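You operate a simulated robot arm through the tools that you are given. There is no shell and no other tool. Be economical: measure what you need, move in short steps, check, and stop when the job is done.

The job below is to be done with a simulated robot arm. You get a single attempt, and the scene is never put back.

TASK
Put one of the orange sensors from the top of the end table on the white carton there.
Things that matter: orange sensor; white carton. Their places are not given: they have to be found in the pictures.

The check looks at the end state, three seconds after you hand in, the way a careful person would. Anything else that was tipped, shoved, dropped, spilled or broken makes it a failure.

THE ROBOT
A 6-joint arm with a two-finger parallel gripper, fixed in place. Base frame: the origin is at the foot of the arm, x ahead of it, y to its left, z up; the work surface is at about z = 0.84. Lengths are in m, angles in rad, forces in N, time in s.
With the tool pointing down near the work surface it reaches from about 0.26 to 0.68 m from the base axis. Its first joint turns from -1.152 to 1.152 rad. Payload 2.9 kg.
The tool frame sits at the grasp point between the pads (the TCP): z along the fingers, y along the line on which they close. The tips reach 0.03 m beyond it. The gripper opens to 0.11 m. The fingers are 0.02 m wide and 0.01 m thick; the gripper's body (0.048 by 0.112 m) begins 0.055 m behind the TCP.
Orientation is told as [roll, pitch, yaw] about the base's x, y, z axes, in that order, counted from this pose: with the fingers straight down and closing along the base's y, the tool's x points along the base's -x, its y along +y and its z along -z.

THE INTERFACE
- The arm moves only by the tool jog_arm. Its argument "steps" is a list of rows, each an object of numbers (a shift or turn left out is 0, a gripper value left out holds the last): "tx", "ty", "tz": the shift along the tool's x, y, z in m; "yaw": the turn about the tool's z in degrees. In form: [{"tx": .., "ty": .., "tz": .., "yaw": ..}, ...]. A call has 1 to 20 rows; each row is the pose to reach, as a shift and turn from the pose commanded when the call began, along the tool's axes at that moment. "hand" is the finger opening in m, from 0 to 0.11, set as the call begins (left out, the last holds). A row lasts 0.2 s, in which the tool goes at most 0.05 m and 0.15 rad; a call with a longer step from one row to the next is refused whole, and so is a gripper value outside its range. Where a pose cannot be reached the arm comes as near as it can. A force on the tool above 40 N (or 10 N above the force at the start of the call, whichever is more), or a blocked arm, ends the call early, and 0.2 s more pass. Each finger travels about 0.108 m/s and halts on what it meets, pressing with about 38 N; the grip force reading is that of the motor and also rises with nothing between the fingers. The clock runs only during rows and for 0.2 s after the last one: add rows that repeat a pose to give the fingers time. It gives the time, the measured TCP pose, the force on the tool (base axes), the opening and the grip force at its end, in the units of the frame above (readings bear some noise).
- Cameras (640 x 400 px; columns grow to the right, rows downward): "scene" is fixed at [0.0835, 0.4305, 1.3988]; the picture's right is [-0.74, -0.68, 0.00], its down [-0.37, 0.41, -0.83] and it looks along [0.56, -0.62, -0.55] (base axes); focal length 345 px, centre (320, 200). "wrist" rides on the gripper at [-0.036, 0, -0.057] in the tool frame; the picture's right is [0.00, -1.00, 0.00], its down [0.97, 0.00, -0.24] and it looks along [0.24, 0.00, 0.97] (tool axes); focal length 218 px, centre (320, 200).
- capture(camera): a new picture of that camera. No time passes.
- measure_at(camera, pixels): there is no depth. For up to 12 entries [column, row, z] of the newest picture of that camera ("zoom" is the newest enlarged one), the place [x, y] in the base frame at which the ray of that pixel passes the height z, good to about 0.002 m, but the place of the scene camera against the robot may be out by one fixed shift of up to 0.018 m in any direction. No time passes.
- close_up(camera, box): a new picture of the part [left, top, right, bottom] of that camera's present view, enlarged. No time passes.
- job_done(): hands the job in; it is judged then, once.

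Go step by step. Measure first, check grasps and placings, and put right what went wrong. The budget is 60 turns and 22 pictures, counting those below and the enlarged ones. Unless the task says otherwise, let go and move clear before handing in, and close with one line.

The tools are called after "Request:" as a command line: name --argument value ..., lists and objects as JSON in quotes. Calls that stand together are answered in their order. jog_arm: Moves the arm, as the interface text tells. Its arguments: {"type":"object","properties":{"steps":{"type":"array"},"hand":{"type":"number"}},"required":["steps"]} The other tools are called the same way: capture (camera) takes a picture; measure_at (camera, pixels) gives the place at which the rays of pixels pass given heights; close_up (camera, box) takes an enlarged picture of a part of a camera's view; job_done () hands the job in.

At the start:

```text
t: 0.0
tool_pos: [0.3876, 0.1144, 1.1236]
orientation: [0.001, 0.0, 0.001]
contact_force: [0.3, -0.6, 0.5]
gripper_width: 0.11
grip_force: 0.1
```

scene: 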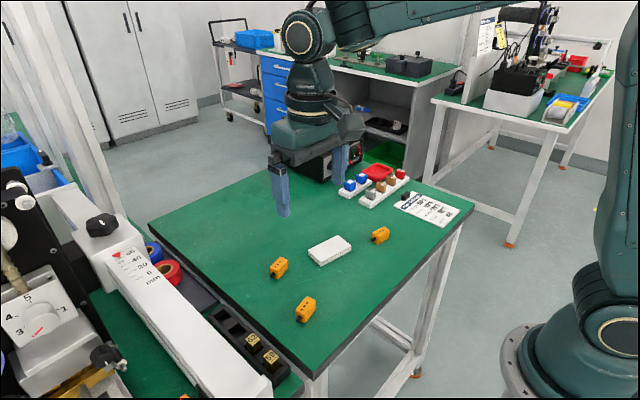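
wrist: 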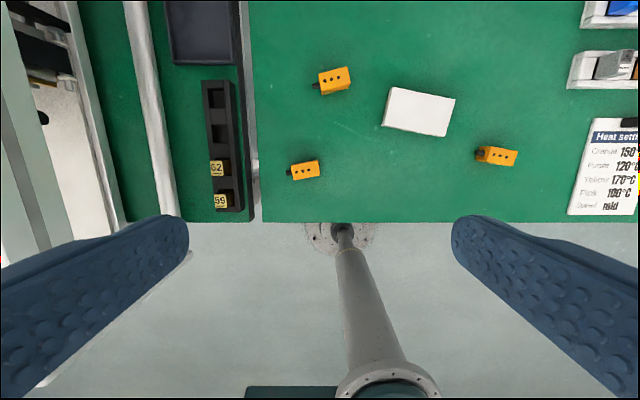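

The wrist view shows three orange sensors at about (334,80), (305,170) and (497,156), and the white carton at (419,111). I'll enlarge that part and measure them.

Request:
close_up --camera "wrist" --box '[270, 50, 540, 219]'

Request:
close_up --camera "scene" --box '[240, 210, 416, 320]'

Request:
measure_at --camera "wrist" --pixels '[[334, 80, 0.86], [305, 170, 0.86], [497, 156, 0.86], [392, 87, 0.86], [455, 99, 0.86], [446, 137, 0.86], [382, 126, 0.86], [419, 111, 0.86]]'

Request:
measure_at --camera "scene" --pixels '[[330, 249, 0.86], [278, 267, 0.86], [380, 235, 0.86], [306, 309, 0.86]]'

```text
2.37 times, centred on (405, 134) of wrist
```

zoom: 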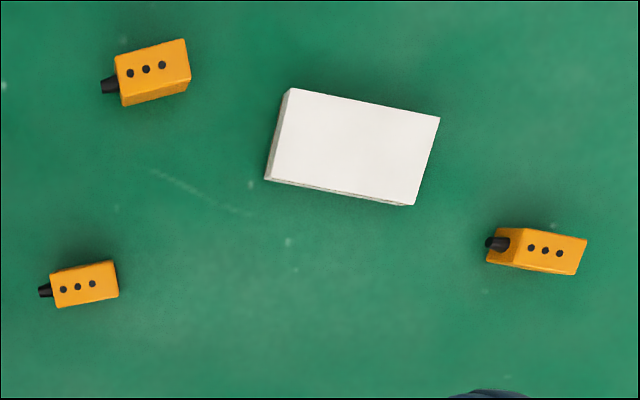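

```text
3.64 times, centred on (328, 265) of scene
```

zoom: 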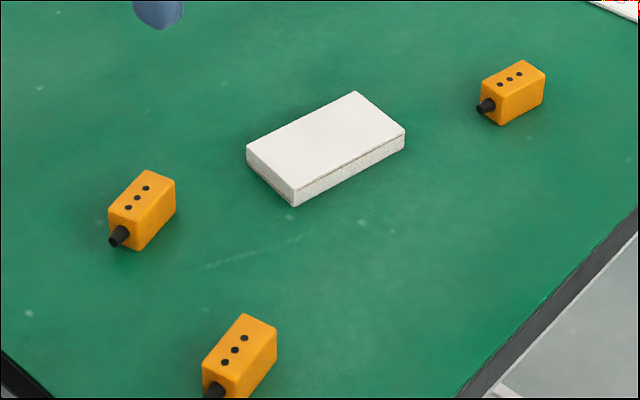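

```text
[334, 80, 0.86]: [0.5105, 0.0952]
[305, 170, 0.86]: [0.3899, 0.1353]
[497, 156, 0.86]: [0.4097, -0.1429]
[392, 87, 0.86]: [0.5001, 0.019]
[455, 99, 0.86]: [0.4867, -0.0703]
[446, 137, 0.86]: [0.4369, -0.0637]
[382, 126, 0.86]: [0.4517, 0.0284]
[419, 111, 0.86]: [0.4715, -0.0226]
```

```text
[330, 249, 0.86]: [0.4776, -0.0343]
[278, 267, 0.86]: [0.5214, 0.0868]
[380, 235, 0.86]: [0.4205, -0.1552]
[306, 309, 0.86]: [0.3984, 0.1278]
```

The wrist measurements put the right-hand sensor at about (0.410, -0.143), with its long axis already nearly parallel to the carton's, so I'll use that one. I'll move above it and turn -81° so the fingers close across its narrow side, then look again.

Request:
jog_arm --steps '[{"tx": -0.002, "ty": -0.0234, "tz": 0.01, "yaw": -7.4}, {"tx": -0.004, "ty": -0.0468, "tz": 0.02, "yaw": -14.8}, {"tx": -0.006, "ty": -0.07, "tz": 0.03, "yaw": -22.2}, {"tx": -0.008, "ty": -0.0936, "tz": 0.04, "yaw": -29.6}, {"tx": -0.01, "ty": -0.117, "tz": 0.05, "yaw": -37}, {"tx": -0.012, "ty": -0.14, "tz": 0.06, "yaw": -44.4}, {"tx": -0.014, "ty": -0.164, "tz": 0.07, "yaw": -51.8}, {"tx": -0.016, "ty": -0.187, "tz": 0.08, "yaw": -59.2}, {"tx": -0.018, "ty": -0.21, "tz": 0.09, "yaw": -66.6}, {"tx": -0.02, "ty": -0.234, "tz": 0.1, "yaw": -74}, {"tx": -0.022, "ty": -0.257, "tz": 0.11, "yaw": -81.4}, {"tx": -0.022, "ty": -0.257, "tz": 0.12, "yaw": -81.4}, {"tx": -0.022, "ty": -0.257, "tz": 0.12, "yaw": -81.4}]'

Request:
capture --camera "wrist"

```text
t: 2.8
tool_pos: [0.4092, -0.1444, 1.0037]
orientation: [0.0, 0.001, 1.42]
contact_force: [-0.5, 1.0, 0.2]
gripper_width: 0.1101
grip_force: 0.0
```

```text
17 pictures are left
```

wrist: 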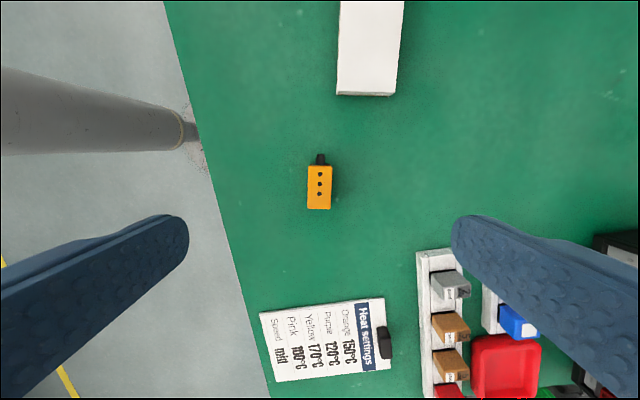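

The sensor now sits at about (319,187), nearly aligned with the picture's vertical. I'll enlarge it to get its axis, centre and size.

Request:
close_up --camera "wrist" --box '[272, 145, 368, 225]'

Request:
measure_at --camera "wrist" --pixels '[[308, 165, 0.866], [332, 165, 0.866], [331, 209, 0.866], [307, 209, 0.866], [337, 95, 0.84], [397, 96, 0.84], [340, 91, 0.86], [397, 91, 0.86]]'

```text
5.00 times, centred on (320, 185) of wrist
```

zoom: 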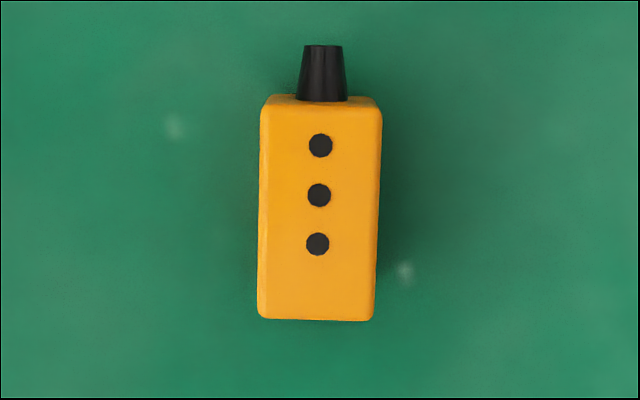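

```text
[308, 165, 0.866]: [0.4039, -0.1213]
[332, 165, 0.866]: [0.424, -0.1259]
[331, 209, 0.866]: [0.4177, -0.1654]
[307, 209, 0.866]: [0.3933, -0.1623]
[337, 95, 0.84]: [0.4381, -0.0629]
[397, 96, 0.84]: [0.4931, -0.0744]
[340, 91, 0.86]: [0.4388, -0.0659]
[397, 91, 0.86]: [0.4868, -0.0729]
```

The sensor is centred under the TCP, with a face about 0.024 by 0.042 m and a tilt of about 1.8°. I'll correct the yaw, narrow the opening to 0.07 and go down until the tips are about 5 mm above the surface.

Request:
jog_arm --hand 0.07 --steps '[{"tz": 0.03, "yaw": 1.8}, {"tz": 0.06, "yaw": 1.8}, {"tz": 0.09, "yaw": 1.8}, {"tz": 0.11, "yaw": 1.8}, {"tz": 0.12, "yaw": 1.8}, {"tz": 0.128, "yaw": 1.8}, {"tz": 0.128, "yaw": 1.8}]'

Request:
capture --camera "wrist"

```text
t: 4.4
tool_pos: [0.4091, -0.1436, 0.874]
orientation: [0.0, 0.001, 1.389]
contact_force: [0.2, 0.5, -0.4]
gripper_width: 0.0701
grip_force: 0.1
```

```text
15 pictures are left
```

wrist: 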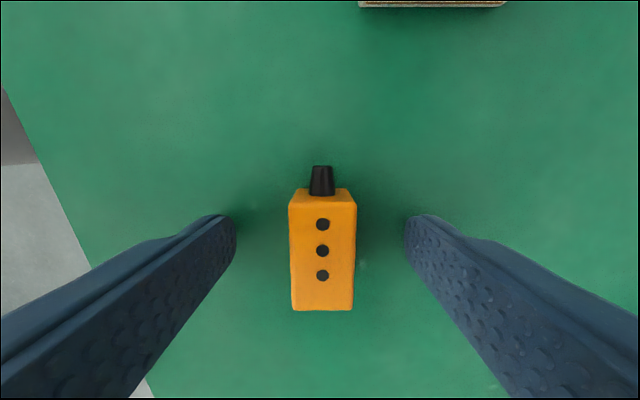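

The sensor sits midway between the fingers and aligned with them (columns 290–356, rows 205–310). I'll close on it.

Request:
jog_arm --hand 0.0 --steps '[{"tz": 0}, {"tz": 0}, {"tz": 0}, {"tz": 0}]'

```text
t: 5.4
tool_pos: [0.4091, -0.1438, 0.8739]
orientation: [0.0, 0.0, 1.389]
contact_force: [0.3, -0.6, 0.8]
gripper_width: 0.0207
grip_force: 37.9
```

The fingers stopped at 0.0207 m with 38 N, so the sensor is held. I'll lift it by 0.1 m and look.

Request:
jog_arm --steps '[{"tz": -0.015}, {"tz": -0.04}, {"tz": -0.07}, {"tz": -0.1}, {"tz": -0.1}]'

Request:
capture --camera "wrist"

Request:
close_up --camera "scene" --box '[240, 150, 432, 270]'

```text
t: 6.6
tool_pos: [0.4114, -0.1431, 0.9755]
orientation: [0.001, 0.0, 1.389]
contact_force: [0.3, 0.2, -1.1]
gripper_width: 0.0206
grip_force: 37.6
```

```text
14 pictures are left
```

wrist: 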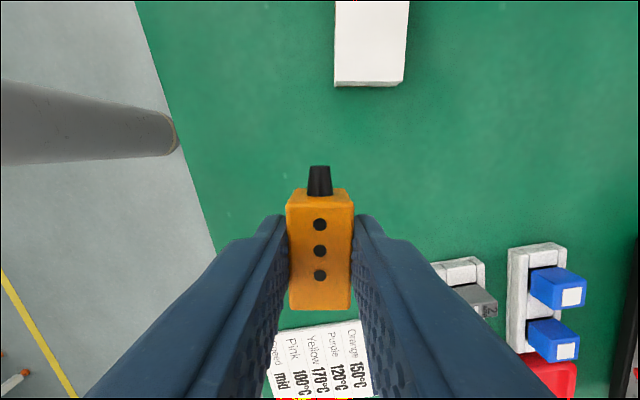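

```text
3.33 times, centred on (336, 210) of scene
```

zoom: 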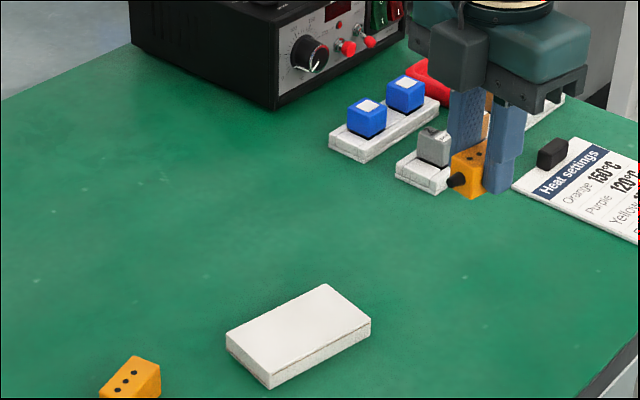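

The sensor is held straight (rows 190–310 between the pads) and the other objects are unmoved. I put the carton's centre at about (0.470, -0.024), so I'll carry the sensor over it at this height.

Request:
jog_arm --steps '[{"tx": -0.02, "ty": -0.0056}, {"tx": -0.045, "ty": -0.0126}, {"tx": -0.07, "ty": -0.0196}, {"tx": -0.095, "ty": -0.0266}, {"tx": -0.115, "ty": -0.0322}, {"tx": -0.127, "ty": -0.0356}, {"tx": -0.127, "ty": -0.0356}, {"tx": -0.127, "ty": -0.0356}]'

Request:
capture --camera "wrist"

Request:
close_up --camera "scene" --box '[240, 160, 432, 280]'

```text
t: 8.4
tool_pos: [0.4707, -0.023, 0.9751]
orientation: [0.001, 0.0, 1.388]
contact_force: [-0.4, 0.4, -0.6]
gripper_width: 0.0209
grip_force: 38.1
```

```text
12 pictures are left
```

wrist: 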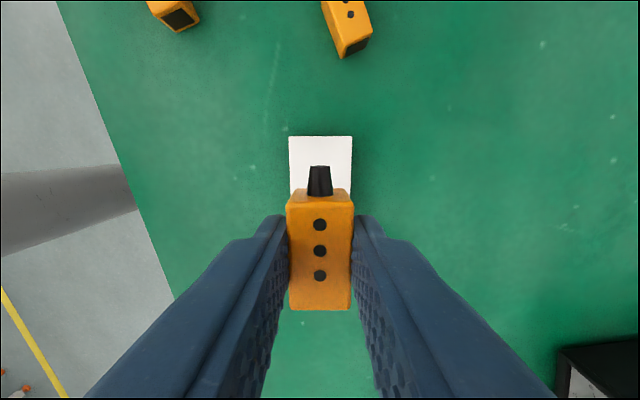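

```text
3.33 times, centred on (336, 220) of scene
```

zoom: 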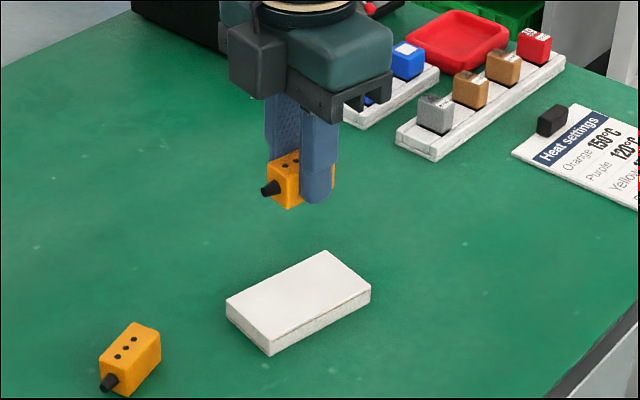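

The carton (columns 289–352) is centred left to right under the sensor, with its far edge at row 136. I'll measure those edges to check the lengthwise position.

Request:
measure_at --camera "wrist" --pixels '[[289, 136, 0.856], [352, 136, 0.856], [289, 190, 0.856], [352, 190, 0.856]]'

Request:
measure_at --camera "scene" --pixels '[[330, 249, 0.856]]'

```text
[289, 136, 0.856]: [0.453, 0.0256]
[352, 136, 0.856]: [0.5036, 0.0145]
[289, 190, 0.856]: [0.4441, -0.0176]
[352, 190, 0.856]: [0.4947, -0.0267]
```

```text
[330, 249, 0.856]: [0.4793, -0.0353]
```

The carton's centre works out at about (0.470, -0.024), which matches the TCP. I'll go down to just above where contact should be.

Request:
jog_arm --steps '[{"tz": 0.02}, {"tz": 0.04}, {"tz": 0.06}, {"tz": 0.072}, {"tz": 0.076}, {"tz": 0.076}]'

Request:
close_up --camera "scene" --box '[282, 205, 378, 265]'

```text
t: 9.8
tool_pos: [0.4671, -0.0256, 0.8993]
orientation: [0.0, 0.0, 1.388]
contact_force: [0.4, 0.0, -0.2]
gripper_width: 0.0208
grip_force: 37.5
```

```text
6.67 times, centred on (330, 235) of scene
```

zoom: 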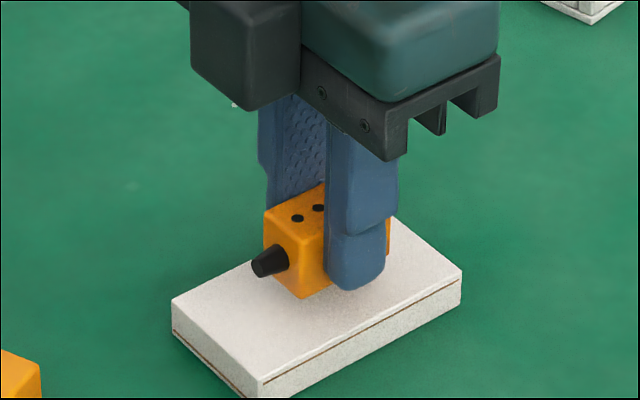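

The sensor is just above the carton with no contact force yet. I'll keep lowering in small steps.

Request:
jog_arm --steps '[{"tz": 0.002}, {"tz": 0.004}, {"tz": 0.004}]'

```text
t: 10.6
tool_pos: [0.4673, -0.0249, 0.8962]
orientation: [-0.001, -0.001, 1.39]
contact_force: [-0.5, 0.0, -0.3]
gripper_width: 0.0207
grip_force: 38.1
```

No contact yet at 0.896, so I'll go down another 3 mm.

Request:
jog_arm --steps '[{"tz": 0.0015}, {"tz": 0.003}, {"tz": 0.003}]'

Request:
close_up --camera "scene" --box '[282, 205, 378, 265]'

```text
t: 11.4
tool_pos: [0.4689, -0.0227, 0.8931]
orientation: [0.0, 0.0, 1.388]
contact_force: [0.2, 0.2, -0.5]
gripper_width: 0.0206
grip_force: 38.3
```

```text
6.67 times, centred on (330, 235) of scene
```

zoom: 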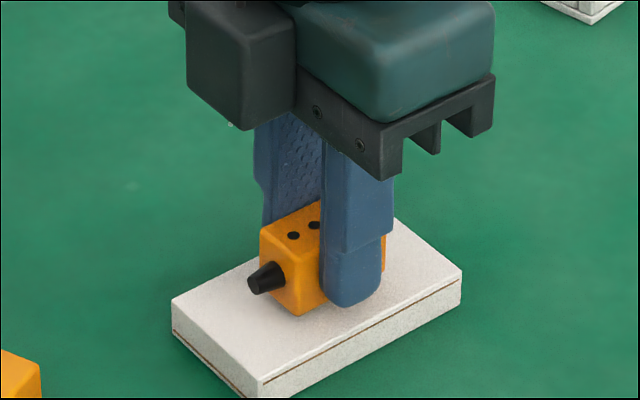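

There is still no contact force, though the gap under the sensor is now small. I'll lower 2 mm more.

Request:
jog_arm --steps '[{"tz": 0.001}, {"tz": 0.002}, {"tz": 0.002}]'

```text
t: 12.2
tool_pos: [0.4684, -0.0245, 0.8909]
orientation: [0.0, 0.0, 1.39]
contact_force: [-0.4, 1.1, -0.9]
gripper_width: 0.0207
grip_force: 38.2
```

Still nothing clear at 0.891, so I'll go 1.5 mm further.

Request:
jog_arm --steps '[{"tz": 0.0008}, {"tz": 0.0015}, {"tz": 0.0015}]'

```text
t: 13.0
tool_pos: [0.469, -0.0245, 0.8886]
orientation: [-0.001, 0.0, 1.388]
contact_force: [1.3, 2.2, 9.6]
gripper_width: 0.0205
grip_force: 38.4
```

The upward force rose to 9.6 N, so the sensor is resting on the carton. I'll open the fingers a little.

Request:
jog_arm --hand 0.05 --steps '[{"tz": -0.0005}, {"tz": -0.0005}, {"tz": -0.0005}]'

Request:
capture --camera "wrist"

```text
t: 13.8
tool_pos: [0.467, -0.0241, 0.8888]
orientation: [0.0, 0.0, 1.39]
contact_force: [0.5, 0.9, -0.1]
gripper_width: 0.0503
grip_force: 0.0
```

```text
8 pictures are left
```

wrist: 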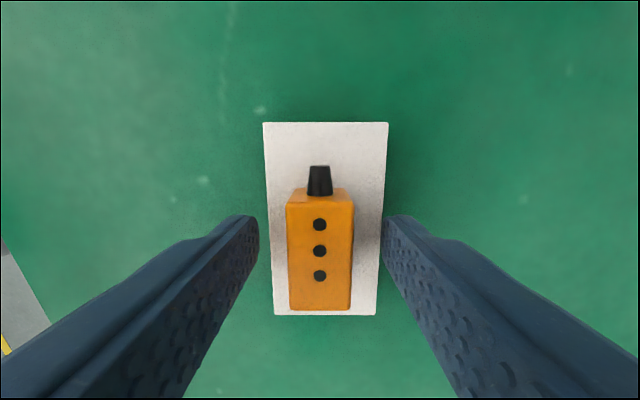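

The fingers are free and the sensor sits on the carton, clear of both long edges. I'll rise straight up and check.

Request:
jog_arm --steps '[{"tz": -0.015}, {"tz": -0.04}, {"tz": -0.07}, {"tz": -0.11}, {"tz": -0.15}, {"tz": -0.15}]'

Request:
capture --camera "wrist"

Request:
capture --camera "scene"

```text
t: 15.2
tool_pos: [0.4673, -0.0257, 1.0393]
orientation: [0.0, -0.001, 1.391]
contact_force: [0.8, 0.2, -0.4]
gripper_width: 0.0501
grip_force: 0.0
```

```text
7 pictures are left
```

wrist: 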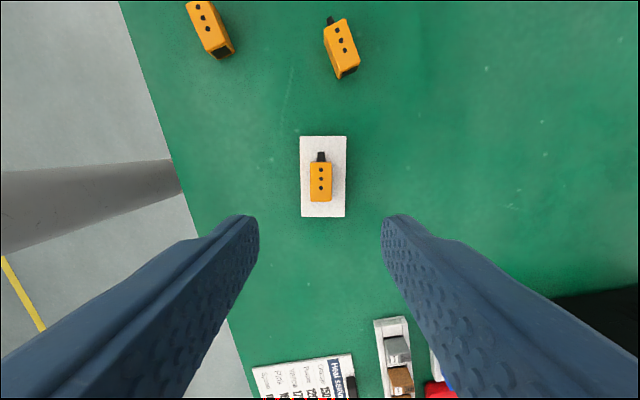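

```text
6 pictures are left
```

scene: 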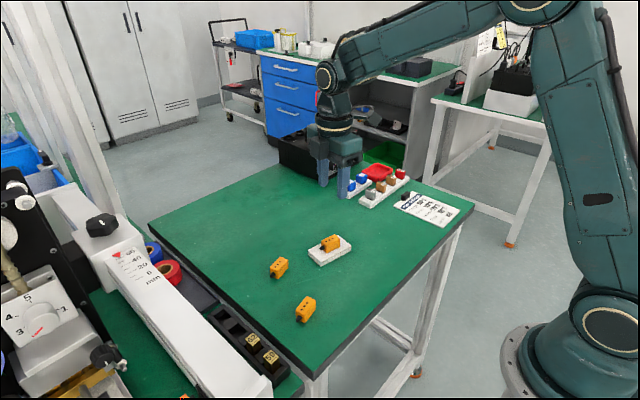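

The sensor stands upright and well inside the carton's top (wrist 320,180; scene 331,243). The carton and the other objects are where they were, and the arm is clear, so I'm handing in.

Request:
job_done

```text
The job is handed in.
```

One orange sensor is resting upright on the white carton. Nothing else looked moved in the last pictures, and the arm was clear when I handed in.
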